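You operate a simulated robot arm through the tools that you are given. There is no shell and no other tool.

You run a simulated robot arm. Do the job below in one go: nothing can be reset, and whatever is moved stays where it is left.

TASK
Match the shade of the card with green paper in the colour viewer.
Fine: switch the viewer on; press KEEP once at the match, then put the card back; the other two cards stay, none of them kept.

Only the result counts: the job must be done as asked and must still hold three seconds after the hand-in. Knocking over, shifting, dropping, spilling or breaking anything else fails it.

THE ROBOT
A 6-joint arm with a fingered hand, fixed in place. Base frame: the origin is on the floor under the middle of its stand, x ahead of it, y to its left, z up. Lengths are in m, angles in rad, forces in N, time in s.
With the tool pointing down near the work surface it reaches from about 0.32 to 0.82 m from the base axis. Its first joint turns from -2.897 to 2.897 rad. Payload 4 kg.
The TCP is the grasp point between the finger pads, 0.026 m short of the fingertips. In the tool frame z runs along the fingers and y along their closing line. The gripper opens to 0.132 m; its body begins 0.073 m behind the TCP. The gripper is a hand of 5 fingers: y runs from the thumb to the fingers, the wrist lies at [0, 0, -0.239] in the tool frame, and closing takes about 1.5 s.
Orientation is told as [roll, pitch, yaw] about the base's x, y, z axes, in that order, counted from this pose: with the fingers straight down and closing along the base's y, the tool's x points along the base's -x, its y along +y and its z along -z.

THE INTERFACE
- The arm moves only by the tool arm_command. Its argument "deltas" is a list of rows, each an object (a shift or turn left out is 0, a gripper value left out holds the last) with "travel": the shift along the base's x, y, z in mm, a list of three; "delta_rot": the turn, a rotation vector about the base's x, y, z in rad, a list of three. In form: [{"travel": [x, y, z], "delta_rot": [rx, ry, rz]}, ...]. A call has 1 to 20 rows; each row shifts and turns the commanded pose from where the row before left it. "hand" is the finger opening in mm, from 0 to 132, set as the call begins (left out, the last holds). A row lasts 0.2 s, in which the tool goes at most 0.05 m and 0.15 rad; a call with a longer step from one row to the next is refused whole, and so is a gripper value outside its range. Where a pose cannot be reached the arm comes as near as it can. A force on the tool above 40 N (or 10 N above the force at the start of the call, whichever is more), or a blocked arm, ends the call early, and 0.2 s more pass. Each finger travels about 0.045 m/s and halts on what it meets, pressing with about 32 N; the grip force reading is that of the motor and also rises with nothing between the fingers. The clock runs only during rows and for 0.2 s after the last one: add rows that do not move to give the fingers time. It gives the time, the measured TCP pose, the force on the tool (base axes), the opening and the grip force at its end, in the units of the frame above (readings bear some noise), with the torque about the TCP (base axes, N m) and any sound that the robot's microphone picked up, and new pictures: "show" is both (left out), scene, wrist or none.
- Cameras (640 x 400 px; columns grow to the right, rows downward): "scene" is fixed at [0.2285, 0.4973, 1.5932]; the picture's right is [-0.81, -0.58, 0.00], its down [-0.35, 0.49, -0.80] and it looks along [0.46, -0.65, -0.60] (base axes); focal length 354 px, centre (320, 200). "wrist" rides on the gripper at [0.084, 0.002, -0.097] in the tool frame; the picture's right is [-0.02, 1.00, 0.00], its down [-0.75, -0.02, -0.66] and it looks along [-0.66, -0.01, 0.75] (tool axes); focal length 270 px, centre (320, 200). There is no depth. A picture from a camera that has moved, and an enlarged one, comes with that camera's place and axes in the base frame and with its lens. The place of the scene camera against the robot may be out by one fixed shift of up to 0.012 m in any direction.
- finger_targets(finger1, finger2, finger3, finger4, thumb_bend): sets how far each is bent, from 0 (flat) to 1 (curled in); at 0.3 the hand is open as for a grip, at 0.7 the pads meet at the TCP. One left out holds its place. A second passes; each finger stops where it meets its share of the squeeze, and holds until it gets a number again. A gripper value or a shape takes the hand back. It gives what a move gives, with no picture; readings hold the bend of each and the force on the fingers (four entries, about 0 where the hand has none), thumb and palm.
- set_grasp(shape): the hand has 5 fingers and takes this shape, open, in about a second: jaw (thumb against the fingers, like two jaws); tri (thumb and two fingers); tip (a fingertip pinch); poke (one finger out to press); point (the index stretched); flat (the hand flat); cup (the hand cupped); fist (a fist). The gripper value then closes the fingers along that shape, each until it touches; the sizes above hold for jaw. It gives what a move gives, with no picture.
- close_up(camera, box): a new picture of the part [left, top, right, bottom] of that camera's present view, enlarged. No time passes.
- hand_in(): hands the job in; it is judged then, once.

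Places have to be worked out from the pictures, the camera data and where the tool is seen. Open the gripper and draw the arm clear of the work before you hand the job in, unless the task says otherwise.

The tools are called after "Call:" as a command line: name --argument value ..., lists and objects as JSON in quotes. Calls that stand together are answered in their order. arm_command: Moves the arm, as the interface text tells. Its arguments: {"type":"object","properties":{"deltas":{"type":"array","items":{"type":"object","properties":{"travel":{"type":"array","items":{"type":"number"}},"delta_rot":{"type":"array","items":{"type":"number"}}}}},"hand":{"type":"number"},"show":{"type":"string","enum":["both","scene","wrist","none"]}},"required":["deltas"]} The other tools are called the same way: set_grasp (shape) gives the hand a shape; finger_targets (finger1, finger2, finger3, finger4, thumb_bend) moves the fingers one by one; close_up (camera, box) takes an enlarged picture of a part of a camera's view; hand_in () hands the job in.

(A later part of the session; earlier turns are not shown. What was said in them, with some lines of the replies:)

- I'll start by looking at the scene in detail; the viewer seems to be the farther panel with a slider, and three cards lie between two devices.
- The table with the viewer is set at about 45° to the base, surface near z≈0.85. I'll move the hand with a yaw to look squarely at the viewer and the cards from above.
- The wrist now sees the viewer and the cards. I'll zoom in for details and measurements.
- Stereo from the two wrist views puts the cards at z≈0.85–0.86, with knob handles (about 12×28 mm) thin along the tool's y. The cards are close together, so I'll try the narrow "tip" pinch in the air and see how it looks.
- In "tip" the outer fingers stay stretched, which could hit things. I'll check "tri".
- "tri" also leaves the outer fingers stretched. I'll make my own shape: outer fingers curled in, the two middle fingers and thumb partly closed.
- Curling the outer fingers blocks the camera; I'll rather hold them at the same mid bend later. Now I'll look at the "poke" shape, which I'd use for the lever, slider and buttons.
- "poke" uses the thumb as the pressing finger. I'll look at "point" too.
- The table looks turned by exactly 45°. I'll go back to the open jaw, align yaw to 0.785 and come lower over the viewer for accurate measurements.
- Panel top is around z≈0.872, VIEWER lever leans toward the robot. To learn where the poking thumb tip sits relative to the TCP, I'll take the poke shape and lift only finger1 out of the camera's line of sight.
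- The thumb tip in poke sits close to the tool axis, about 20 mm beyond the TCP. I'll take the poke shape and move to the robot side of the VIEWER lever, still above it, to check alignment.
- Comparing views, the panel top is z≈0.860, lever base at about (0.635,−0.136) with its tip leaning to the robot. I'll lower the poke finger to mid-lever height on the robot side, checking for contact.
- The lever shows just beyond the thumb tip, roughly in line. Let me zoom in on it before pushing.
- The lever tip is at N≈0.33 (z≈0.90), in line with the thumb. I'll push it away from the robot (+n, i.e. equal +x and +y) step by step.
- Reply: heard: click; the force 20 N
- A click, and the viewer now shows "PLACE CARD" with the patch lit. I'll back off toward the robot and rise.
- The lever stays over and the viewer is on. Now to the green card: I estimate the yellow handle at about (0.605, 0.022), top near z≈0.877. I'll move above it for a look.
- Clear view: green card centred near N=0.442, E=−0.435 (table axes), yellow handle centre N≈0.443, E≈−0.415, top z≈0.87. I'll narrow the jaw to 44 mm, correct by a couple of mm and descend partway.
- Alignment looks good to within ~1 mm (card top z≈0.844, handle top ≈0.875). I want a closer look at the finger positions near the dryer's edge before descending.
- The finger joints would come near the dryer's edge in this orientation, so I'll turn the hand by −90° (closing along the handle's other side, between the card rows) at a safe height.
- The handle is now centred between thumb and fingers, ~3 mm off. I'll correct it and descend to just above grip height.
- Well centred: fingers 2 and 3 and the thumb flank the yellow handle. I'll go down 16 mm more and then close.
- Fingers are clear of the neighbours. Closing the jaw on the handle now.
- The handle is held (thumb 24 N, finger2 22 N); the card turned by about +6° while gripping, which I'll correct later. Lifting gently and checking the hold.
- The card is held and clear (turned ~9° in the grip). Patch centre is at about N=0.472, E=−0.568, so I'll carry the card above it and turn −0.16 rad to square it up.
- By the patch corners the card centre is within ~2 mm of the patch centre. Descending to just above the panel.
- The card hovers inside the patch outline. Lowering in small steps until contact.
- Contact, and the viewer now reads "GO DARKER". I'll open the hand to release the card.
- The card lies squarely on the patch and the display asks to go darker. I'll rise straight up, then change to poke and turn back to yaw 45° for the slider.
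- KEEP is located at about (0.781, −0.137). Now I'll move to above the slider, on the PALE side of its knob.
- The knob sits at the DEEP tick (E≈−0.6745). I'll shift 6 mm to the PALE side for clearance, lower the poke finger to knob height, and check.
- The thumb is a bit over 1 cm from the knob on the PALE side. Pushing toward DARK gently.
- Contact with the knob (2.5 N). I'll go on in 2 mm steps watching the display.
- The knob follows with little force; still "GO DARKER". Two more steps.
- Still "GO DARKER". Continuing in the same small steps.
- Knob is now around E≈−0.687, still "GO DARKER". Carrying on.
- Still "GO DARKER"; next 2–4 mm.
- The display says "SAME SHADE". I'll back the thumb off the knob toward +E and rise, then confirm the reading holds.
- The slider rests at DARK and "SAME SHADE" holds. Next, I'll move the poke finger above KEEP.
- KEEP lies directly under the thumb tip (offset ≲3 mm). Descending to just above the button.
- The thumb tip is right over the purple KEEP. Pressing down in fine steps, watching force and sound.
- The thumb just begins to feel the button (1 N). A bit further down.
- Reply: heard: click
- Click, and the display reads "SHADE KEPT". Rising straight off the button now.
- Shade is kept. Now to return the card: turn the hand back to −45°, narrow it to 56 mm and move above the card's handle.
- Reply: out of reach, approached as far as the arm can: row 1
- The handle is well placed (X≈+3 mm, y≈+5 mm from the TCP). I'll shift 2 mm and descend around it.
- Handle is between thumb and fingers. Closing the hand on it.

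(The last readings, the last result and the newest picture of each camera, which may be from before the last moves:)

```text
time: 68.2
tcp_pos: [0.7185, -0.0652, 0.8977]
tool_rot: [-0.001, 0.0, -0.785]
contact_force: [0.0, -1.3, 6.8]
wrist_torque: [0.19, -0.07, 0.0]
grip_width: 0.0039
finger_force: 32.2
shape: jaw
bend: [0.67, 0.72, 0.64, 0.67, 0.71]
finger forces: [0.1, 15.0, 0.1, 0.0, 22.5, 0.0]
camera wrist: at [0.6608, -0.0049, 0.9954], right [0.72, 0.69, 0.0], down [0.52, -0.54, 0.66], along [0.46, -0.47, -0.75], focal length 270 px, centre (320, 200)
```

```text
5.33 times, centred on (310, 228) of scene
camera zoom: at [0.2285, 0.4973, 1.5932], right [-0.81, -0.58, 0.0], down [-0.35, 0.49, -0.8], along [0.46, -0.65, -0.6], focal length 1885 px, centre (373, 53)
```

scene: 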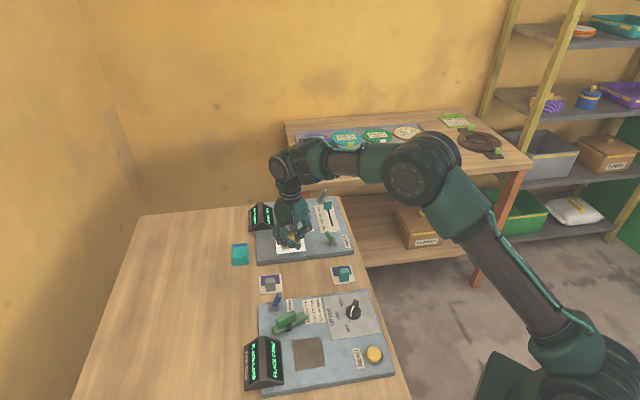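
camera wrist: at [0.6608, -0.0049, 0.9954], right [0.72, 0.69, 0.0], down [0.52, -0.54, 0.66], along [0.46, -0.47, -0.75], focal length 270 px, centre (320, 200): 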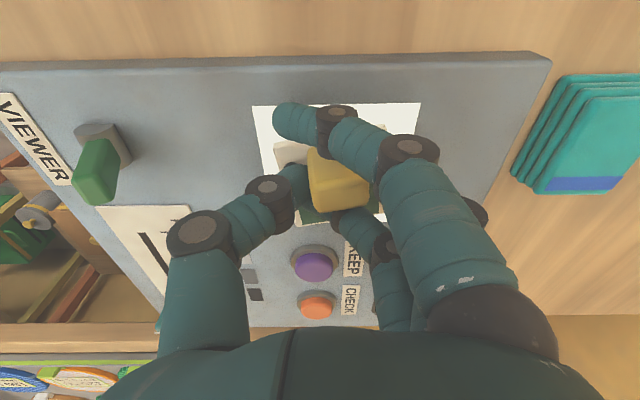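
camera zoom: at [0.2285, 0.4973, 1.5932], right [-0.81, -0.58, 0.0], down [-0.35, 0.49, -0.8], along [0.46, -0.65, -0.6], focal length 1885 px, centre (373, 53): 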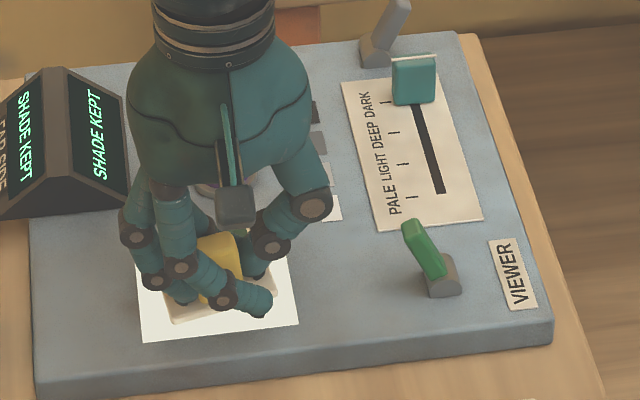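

The handle is gripped again (thumb 22 N, finger2 15 N), turned about +9°. Lifting gently and checking.

Call:
arm_command --deltas '[{"travel": [0, 0, 3]}, {"travel": [0, 0, 5]}, {"travel": [0, 0, 8]}, {"travel": [0, 0, 14]}, {}]' --show "both"

Call:
close_up --camera "wrist" --box '[180, 60, 460, 260]'

Call:
close_up --camera "scene" --box '[240, 180, 340, 255]'

```text
time: 69.4
tcp_pos: [0.7183, -0.0665, 0.9281]
tool_rot: [0.001, 0.0, -0.784]
contact_force: [0.3, -0.2, -0.3]
wrist_torque: [0.05, -0.01, 0.0]
grip_width: 0.0031
finger_force: 32.0
shape: jaw
bend: [0.67, 0.71, 0.64, 0.67, 0.71]
finger forces: [0.0, 14.0, 0.0, 0.0, 21.7, 0.1]
camera wrist: at [0.6599, -0.0056, 1.0253], right [0.72, 0.69, 0.0], down [0.52, -0.54, 0.66], along [0.46, -0.47, -0.75], focal length 270 px, centre (320, 200)
```

scene: 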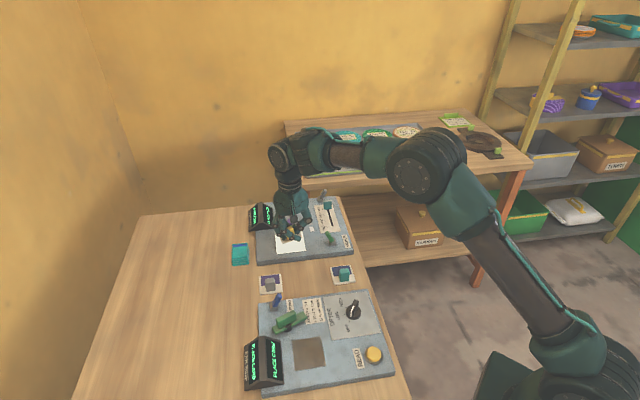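
wrist: 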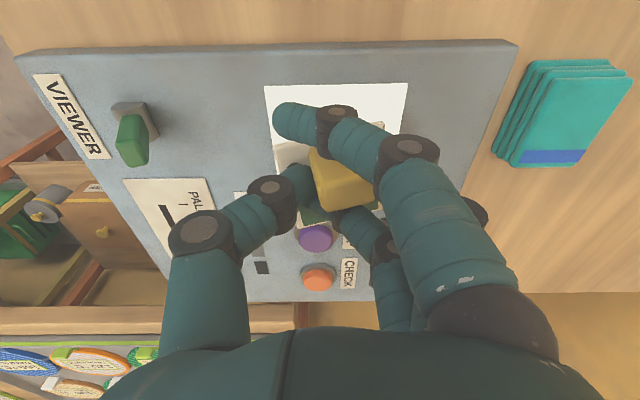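

```text
2.00 times, centred on (320, 160) of wrist
camera zoom: at [0.6599, -0.0056, 1.0253], right [0.72, 0.69, 0.0], down [0.52, -0.54, 0.66], along [0.46, -0.47, -0.75], focal length 541 px, centre (320, 280)
```

zoom: 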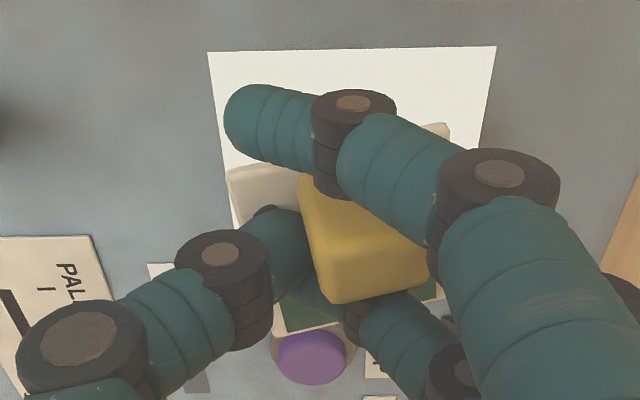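

```text
5.33 times, centred on (290, 218) of scene
camera zoom: at [0.2285, 0.4973, 1.5932], right [-0.81, -0.58, 0.0], down [-0.35, 0.49, -0.8], along [0.46, -0.65, -0.6], focal length 1885 px, centre (480, 107)
```

zoom: 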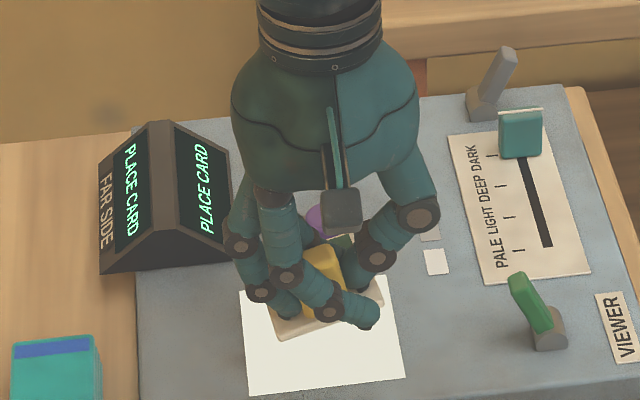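

The card is lifted ("PLACE CARD" shows again on the viewer). Its slot centre was N=0.440, E=−0.434; I'll carry it above there with a −0.14 rad turn to square it.

Call:
arm_command --deltas '[{"travel": [0, 0, 20]}, {"travel": [0, 0, 22]}, {"travel": [-23.4, 15.3, 0], "delta_rot": [0, 0, -0.028]}, {"travel": [-23.4, 15.3, 0], "delta_rot": [0, 0, -0.028]}, {"travel": [-23.4, 15.3, 0], "delta_rot": [0, 0, -0.028]}, {"travel": [-23.4, 15.4, 0], "delta_rot": [0, 0, -0.028]}, {"travel": [-23.3, 15.4, 0], "delta_rot": [0, 0, -0.028]}, {}, {}]' --show "both"

Call:
close_up --camera "wrist" --box '[120, 20, 520, 270]'

Call:
close_up --camera "scene" --box '[250, 210, 370, 300]'

```text
time: 71.4
tcp_pos: [0.6025, 0.0094, 0.9702]
tool_rot: [-0.002, 0.001, -0.925]
contact_force: [-0.3, 0.7, -1.3]
wrist_torque: [0.01, 0.01, 0.01]
grip_width: 0.0031
finger_force: 31.7
shape: jaw
bend: [0.67, 0.7, 0.64, 0.67, 0.71]
finger forces: [0.1, 13.9, 0.0, 0.1, 21.6, 0.0]
camera wrist: at [0.5539, 0.0781, 1.0682], right [0.81, 0.59, 0.0], down [0.44, -0.61, 0.66], along [0.39, -0.53, -0.75], focal length 270 px, centre (320, 200)
```

scene: 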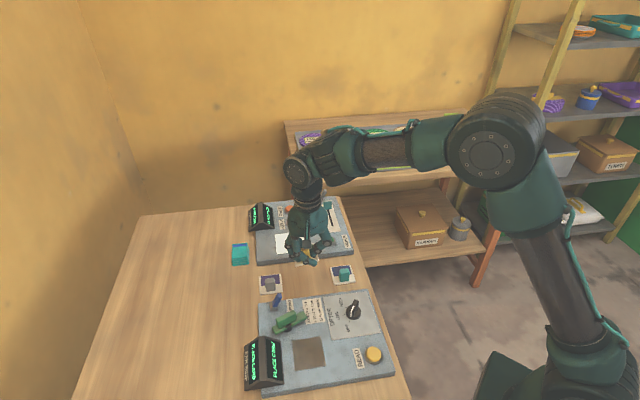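
wrist: 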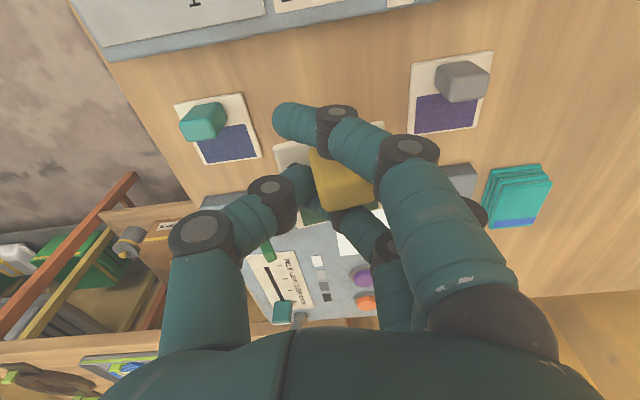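

```text
1.60 times, centred on (320, 145) of wrist
camera zoom: at [0.5539, 0.0781, 1.0682], right [0.81, 0.59, 0.0], down [0.44, -0.61, 0.66], along [0.39, -0.53, -0.75], focal length 432 px, centre (320, 288)
```

zoom: 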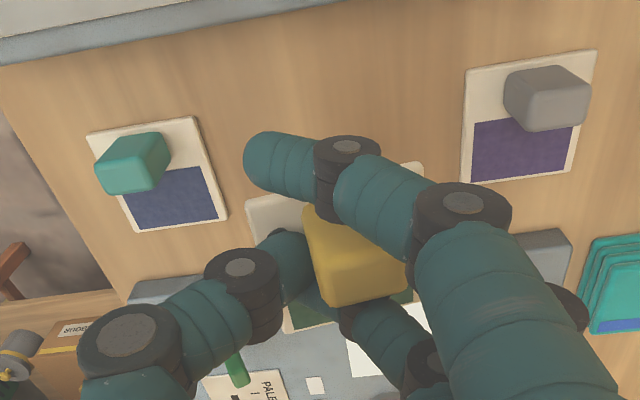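

```text
4.44 times, centred on (310, 255) of scene
camera zoom: at [0.2285, 0.4973, 1.5932], right [-0.81, -0.58, 0.0], down [-0.35, 0.49, -0.8], along [0.46, -0.65, -0.6], focal length 1571 px, centre (364, -44)
```

zoom: 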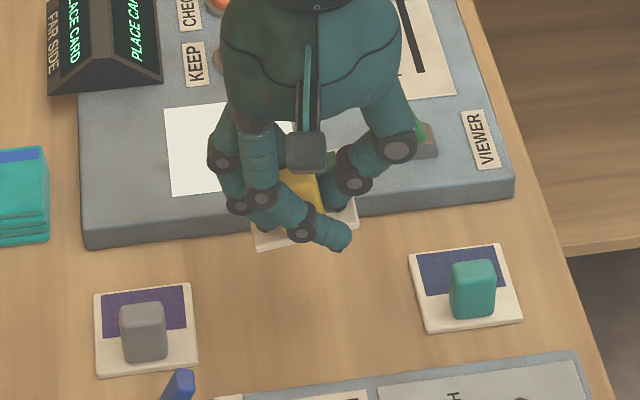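

Using the neighbour cards as references, the slot centre (midway and in line) matches where the card now hangs, within ~1 mm. Lowering toward the table.

Call:
arm_command --deltas '[{"travel": [0, 0, -18]}, {"travel": [0, 0, -18]}, {"travel": [0, 0, -18]}, {"travel": [0, 0, -14]}, {"travel": [0, 0, -10]}, {"travel": [0, 0, -6]}, {}]' --show "both"

Call:
close_up --camera "wrist" --box '[120, 20, 520, 270]'

Call:
close_up --camera "scene" --box '[250, 230, 370, 320]'

```text
time: 73.0
tcp_pos: [0.6004, 0.0097, 0.8871]
tool_rot: [0.0, 0.001, -0.923]
contact_force: [0.2, 0.2, -0.2]
wrist_torque: [0.01, 0.0, -0.01]
grip_width: 0.003
finger_force: 32.4
shape: jaw
bend: [0.67, 0.7, 0.64, 0.67, 0.72]
finger forces: [0.0, 14.0, 0.0, 0.0, 21.5, 0.1]
camera wrist: at [0.552, 0.0788, 0.9841], right [0.81, 0.59, 0.0], down [0.44, -0.61, 0.66], along [0.39, -0.53, -0.75], focal length 270 px, centre (320, 200)
```

scene: 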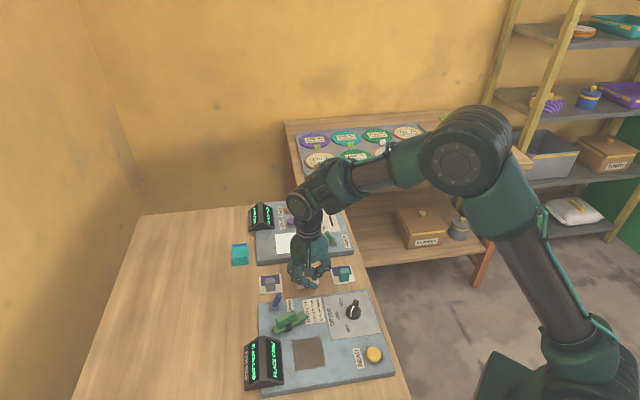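
wrist: 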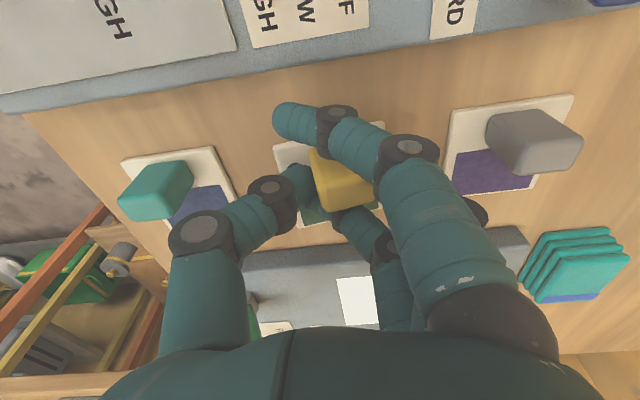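

```text
1.60 times, centred on (320, 145) of wrist
camera zoom: at [0.552, 0.0788, 0.9841], right [0.81, 0.59, 0.0], down [0.44, -0.61, 0.66], along [0.39, -0.53, -0.75], focal length 432 px, centre (320, 288)
```

zoom: 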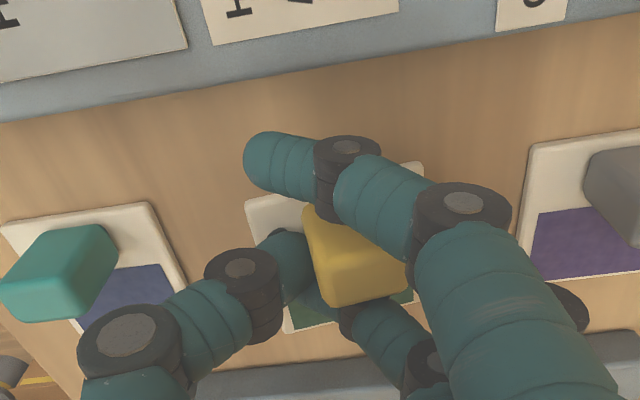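

```text
4.44 times, centred on (310, 275) of scene
camera zoom: at [0.2285, 0.4973, 1.5932], right [-0.81, -0.58, 0.0], down [-0.35, 0.49, -0.8], along [0.46, -0.65, -0.6], focal length 1571 px, centre (364, -133)
```

zoom: 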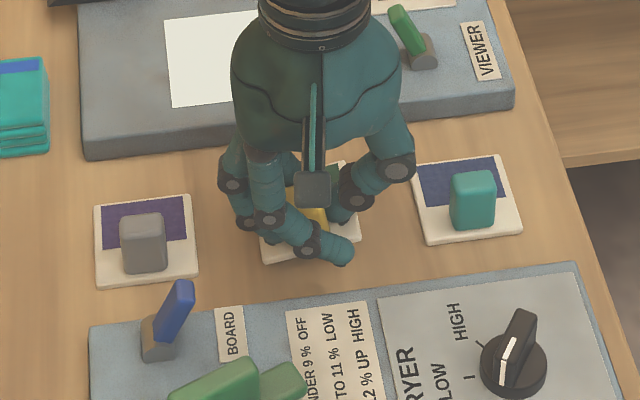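

Hovering a centimetre above the table, in line with its neighbours. Lowering to contact in small steps.

Call:
arm_command --deltas '[{"travel": [0, 0, -4]}, {"travel": [0, 0, -2.5]}, {"travel": [0, 0, -2]}, {}]' --show "none"

Call:
arm_command --deltas '[{"travel": [0, 0, -1.5]}, {}]' --show "none"

```text
time: 74.0
tcp_pos: [0.6011, 0.0101, 0.8789]
tool_rot: [0.0, 0.001, -0.926]
contact_force: [-0.5, -1.3, 5.0]
wrist_torque: [0.14, -0.08, -0.02]
grip_width: 0.0035
finger_force: 32.0
shape: jaw
bend: [0.67, 0.71, 0.64, 0.67, 0.72]
finger forces: [0.0, 13.5, 0.1, 0.1, 24.1, 0.1]
```

```text
time: 74.6
tcp_pos: [0.6005, 0.0103, 0.8757]
tool_rot: [-0.001, 0.001, -0.925]
contact_force: [-1.7, -2.4, 7.6]
wrist_torque: [0.13, -0.11, -0.08]
grip_width: 0.0032
finger_force: 31.9
shape: jaw
bend: [0.67, 0.71, 0.64, 0.67, 0.72]
finger forces: [0.0, 14.7, 0.1, 0.1, 25.1, 0.1]
```

The card is in contact with the table (7.6 N). A look at its pose before releasing.

Call:
close_up --camera "wrist" --box '[120, 20, 520, 270]'

Call:
close_up --camera "scene" --box '[250, 230, 370, 320]'

```text
1.60 times, centred on (320, 145) of wrist
camera zoom: at [0.5517, 0.0789, 0.9741], right [0.81, 0.59, 0.0], down [0.44, -0.61, 0.66], along [0.39, -0.53, -0.75], focal length 432 px, centre (320, 288)
```

zoom: 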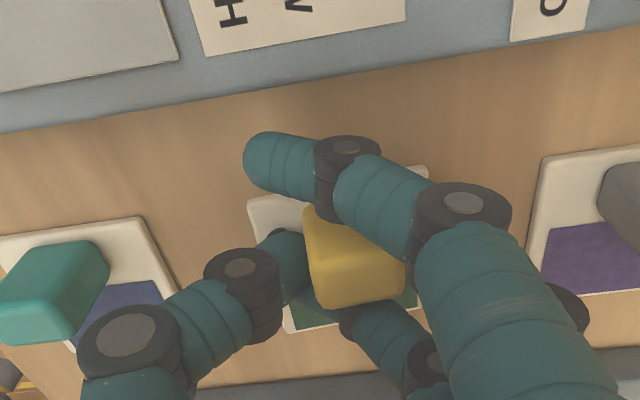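

```text
4.44 times, centred on (310, 275) of scene
camera zoom: at [0.2285, 0.4973, 1.5932], right [-0.81, -0.58, 0.0], down [-0.35, 0.49, -0.8], along [0.46, -0.65, -0.6], focal length 1571 px, centre (364, -133)
```

zoom: 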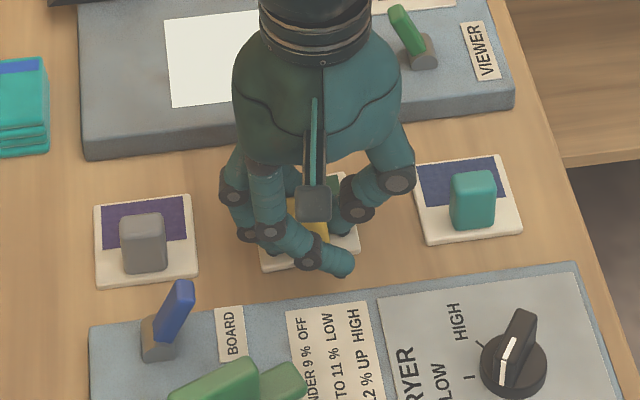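

The card sits in line with its neighbours (E offset ~1 mm, ~2–3° turn, equal gaps). Releasing by opening to 56 mm.

Call:
arm_command --deltas '[{}, {}, {}, {}, {}, {}, {}]' --hand 56 --show "both"

Call:
close_up --camera "wrist" --box '[120, 20, 520, 270]'

Call:
close_up --camera "scene" --box '[250, 230, 370, 320]'

```text
time: 76.2
tcp_pos: [0.601, 0.01, 0.8764]
tool_rot: [0.001, 0.001, -0.923]
contact_force: [-0.6, -0.6, 0.2]
wrist_torque: [-0.02, -0.01, -0.01]
grip_width: 0.0553
finger_force: 0.0
shape: jaw
bend: [0.73, 0.73, 0.73, 0.73, 0.7]
finger forces: [0.1, 0.0, 0.0, 0.0, 0.0, 0.0]
camera wrist: at [0.5517, 0.0791, 0.9738], right [0.81, 0.59, 0.0], down [0.44, -0.61, 0.66], along [0.39, -0.53, -0.75], focal length 270 px, centre (320, 200)
```

scene: 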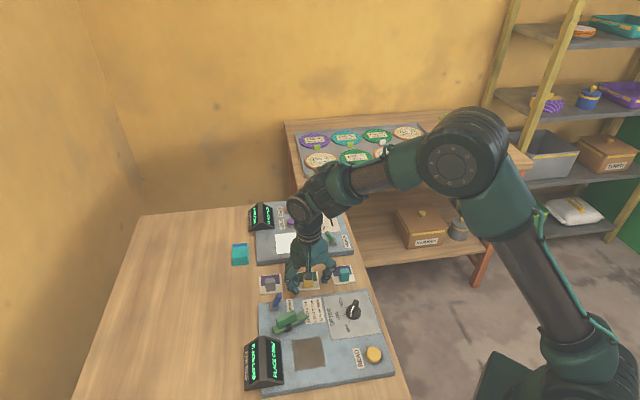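
wrist: 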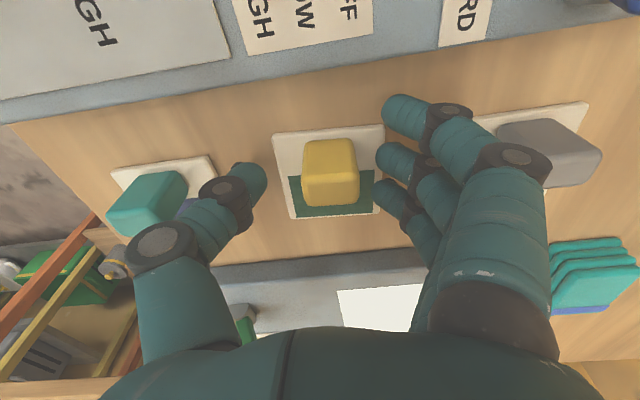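

```text
1.60 times, centred on (320, 145) of wrist
camera zoom: at [0.5517, 0.0791, 0.9738], right [0.81, 0.59, 0.0], down [0.44, -0.61, 0.66], along [0.39, -0.53, -0.75], focal length 432 px, centre (320, 288)
```

zoom: 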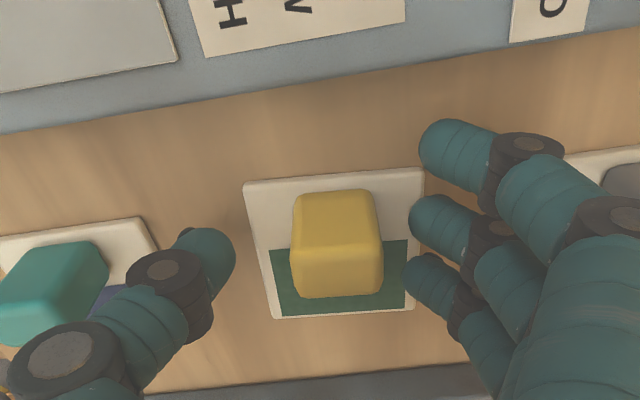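

```text
4.44 times, centred on (310, 275) of scene
camera zoom: at [0.2285, 0.4973, 1.5932], right [-0.81, -0.58, 0.0], down [-0.35, 0.49, -0.8], along [0.46, -0.65, -0.6], focal length 1571 px, centre (364, -133)
```

zoom: 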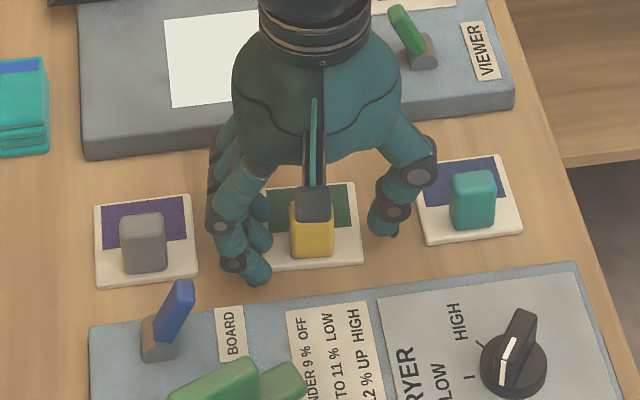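

Released; the card shifted slightly. I'll rise straight up and measure its position relative to the neighbours.

Call:
arm_command --deltas '[{"travel": [0, 0, 8]}, {"travel": [0, 0, 15]}, {"travel": [0, 0, 25]}, {"travel": [0, 0, 35], "delta_rot": [0, 0, 0.07]}, {"travel": [0, 0, 30], "delta_rot": [0, 0, 0.07]}, {}]' --show "both"

Call:
close_up --camera "wrist" --box '[120, 0, 520, 250]'

Call:
close_up --camera "scene" --box '[250, 240, 370, 315]'

```text
time: 77.6
tcp_pos: [0.6017, 0.0086, 0.9901]
tool_rot: [0.0, 0.001, -0.784]
contact_force: [0.7, -0.3, 1.8]
wrist_torque: [-0.01, 0.01, -0.02]
grip_width: 0.0554
finger_force: 0.0
shape: jaw
bend: [0.73, 0.73, 0.73, 0.73, 0.7]
finger forces: [0.0, 0.0, 0.1, 0.1, 0.1, 0.0]
camera wrist: at [0.5443, 0.0702, 1.0875], right [0.72, 0.69, 0.0], down [0.52, -0.54, 0.66], along [0.46, -0.47, -0.75], focal length 270 px, centre (320, 200)
```

scene: 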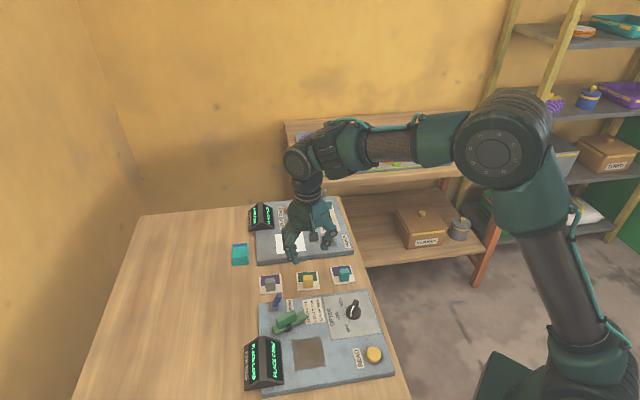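
wrist: 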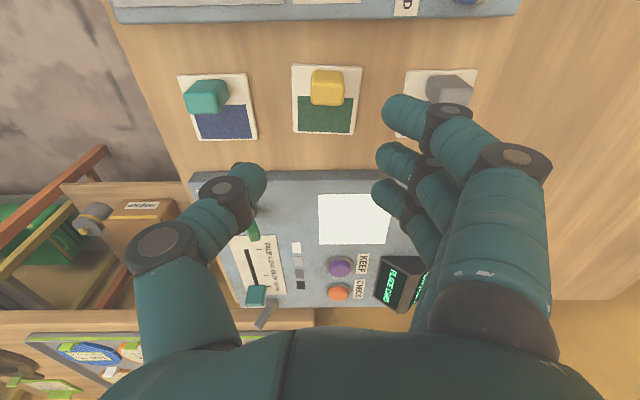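

```text
1.60 times, centred on (320, 125) of wrist
camera zoom: at [0.5443, 0.0702, 1.0875], right [0.72, 0.69, 0.0], down [0.52, -0.54, 0.66], along [0.46, -0.47, -0.75], focal length 432 px, centre (320, 320)
```

zoom: 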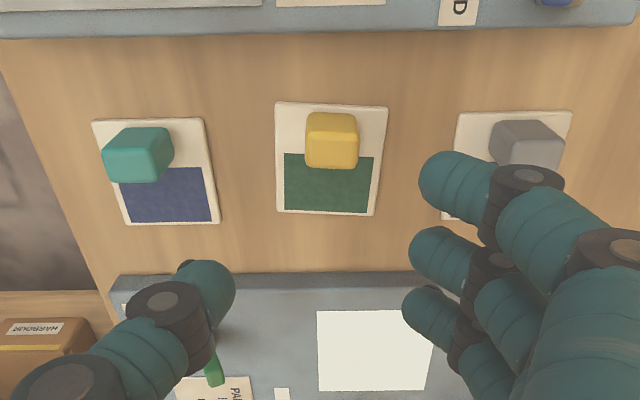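

```text
5.33 times, centred on (310, 278) of scene
camera zoom: at [0.2285, 0.4973, 1.5932], right [-0.81, -0.58, 0.0], down [-0.35, 0.49, -0.8], along [0.46, -0.65, -0.6], focal length 1885 px, centre (373, -213)
```

zoom: 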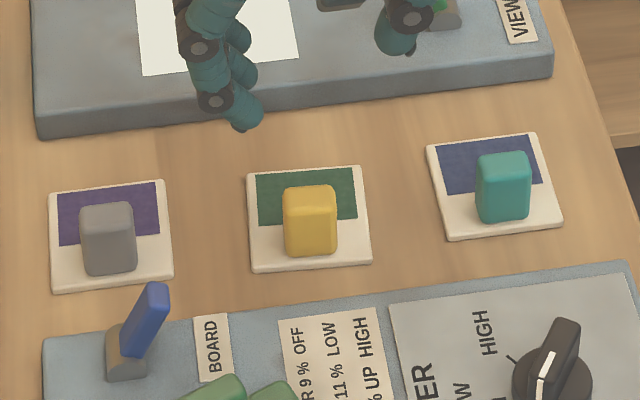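

The card is back in its slot between the unmoved neighbours (about 5 mm and 3° from the original placement), lying flat. I'll now open the hand fully and draw the arm clear, up and back toward its starting pose.

Call:
arm_command --deltas '[{"travel": [0, 0, 40]}, {"travel": [0, 0, 40]}, {"travel": [0, 0, 40]}, {"travel": [-15, -30, 30], "delta_rot": [0, 0, 0.1]}, {"travel": [-15, -35, 20], "delta_rot": [0, 0, 0.1]}, {"travel": [-15, -35, 10], "delta_rot": [0, 0, 0.1]}, {"travel": [-15, -35, 10], "delta_rot": [0, 0, 0.1]}, {"travel": [-15, -35, 0], "delta_rot": [0, 0, 0.1]}, {"travel": [-15, -35, 0], "delta_rot": [0, 0, 0.1]}, {"travel": [-15, -35, 0], "delta_rot": [0, 0, 0.1]}, {}, {}]' --hand 132 --show "both"

Call:
close_up --camera "scene" --box '[230, 180, 390, 300]'

```text
time: 80.2
tcp_pos: [0.4967, -0.2313, 1.1804]
tool_rot: [-0.001, 0.001, -0.083]
contact_force: [-0.7, -1.0, 0.6]
wrist_torque: [-0.01, -0.01, 0.02]
grip_width: 0.1319
finger_force: 0.1
shape: jaw
bend: [0.3, 0.3, 0.3, 0.3, 0.3]
finger forces: [0.0, 0.0, 0.0, 0.0, 0.0, 0.1]
camera wrist: at [0.4131, -0.2212, 1.2772], right [0.1, 0.99, 0.0], down [0.75, -0.08, 0.66], along [0.65, -0.07, -0.75], focal length 270 px, centre (320, 200)
```

scene: 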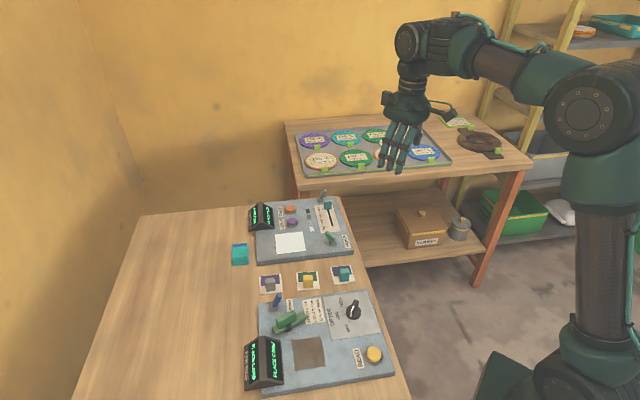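
wrist: 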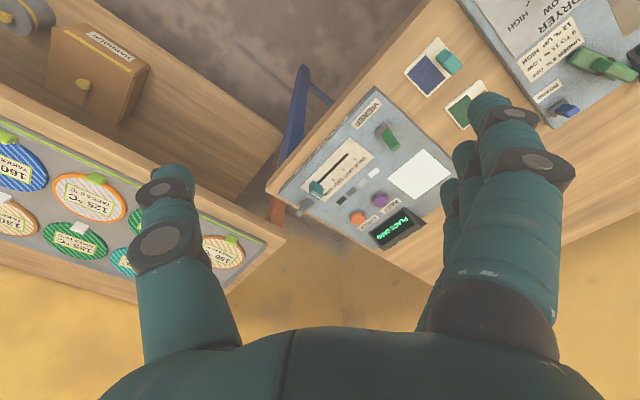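

```text
3.33 times, centred on (310, 240) of scene
camera zoom: at [0.2285, 0.4973, 1.5932], right [-0.81, -0.58, 0.0], down [-0.35, 0.49, -0.8], along [0.46, -0.65, -0.6], focal length 1178 px, centre (353, 67)
```

zoom: 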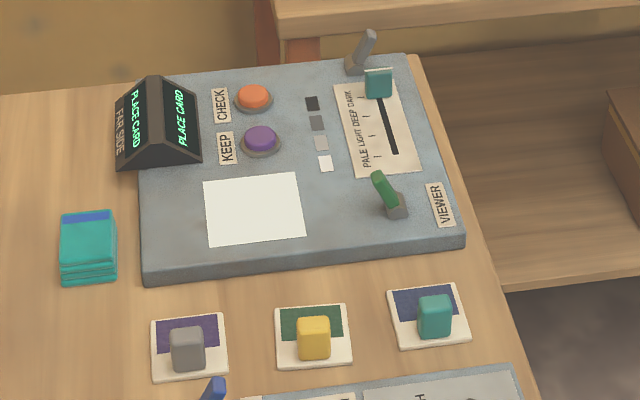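

The viewer is on and reading "PLACE CARD". The shade was kept once at the match, the green card is back between its undisturbed neighbours, and the arm is clear with the hand open. I'm handing in.

Call:
hand_in

```text
The job is handed in.
```

The job is handed in. The green-paper card's shade was matched and kept once, and the card is back between the other two cards.

- **Viewer:** I switched it on with the VIEWER lever and left it on. It now shows "PLACE CARD".
- **Match:** With the card on the patch, the display said "GO DARKER". I moved the slider from DEEP to DARK until it read "SAME SHADE".
- **KEEP:** I pressed it once, and the display read "SHADE KEPT".
- **Card return:** The green card lies flat in its place, about 6 mm and 3–4° off where it started. It shifted slightly as the hand let go, and I left it rather than risk disturbing it further.
- **Everything else:** The other two cards were not moved or kept. Nothing else was knocked or shifted that I could see, and the arm ended clear of the work with the hand open.
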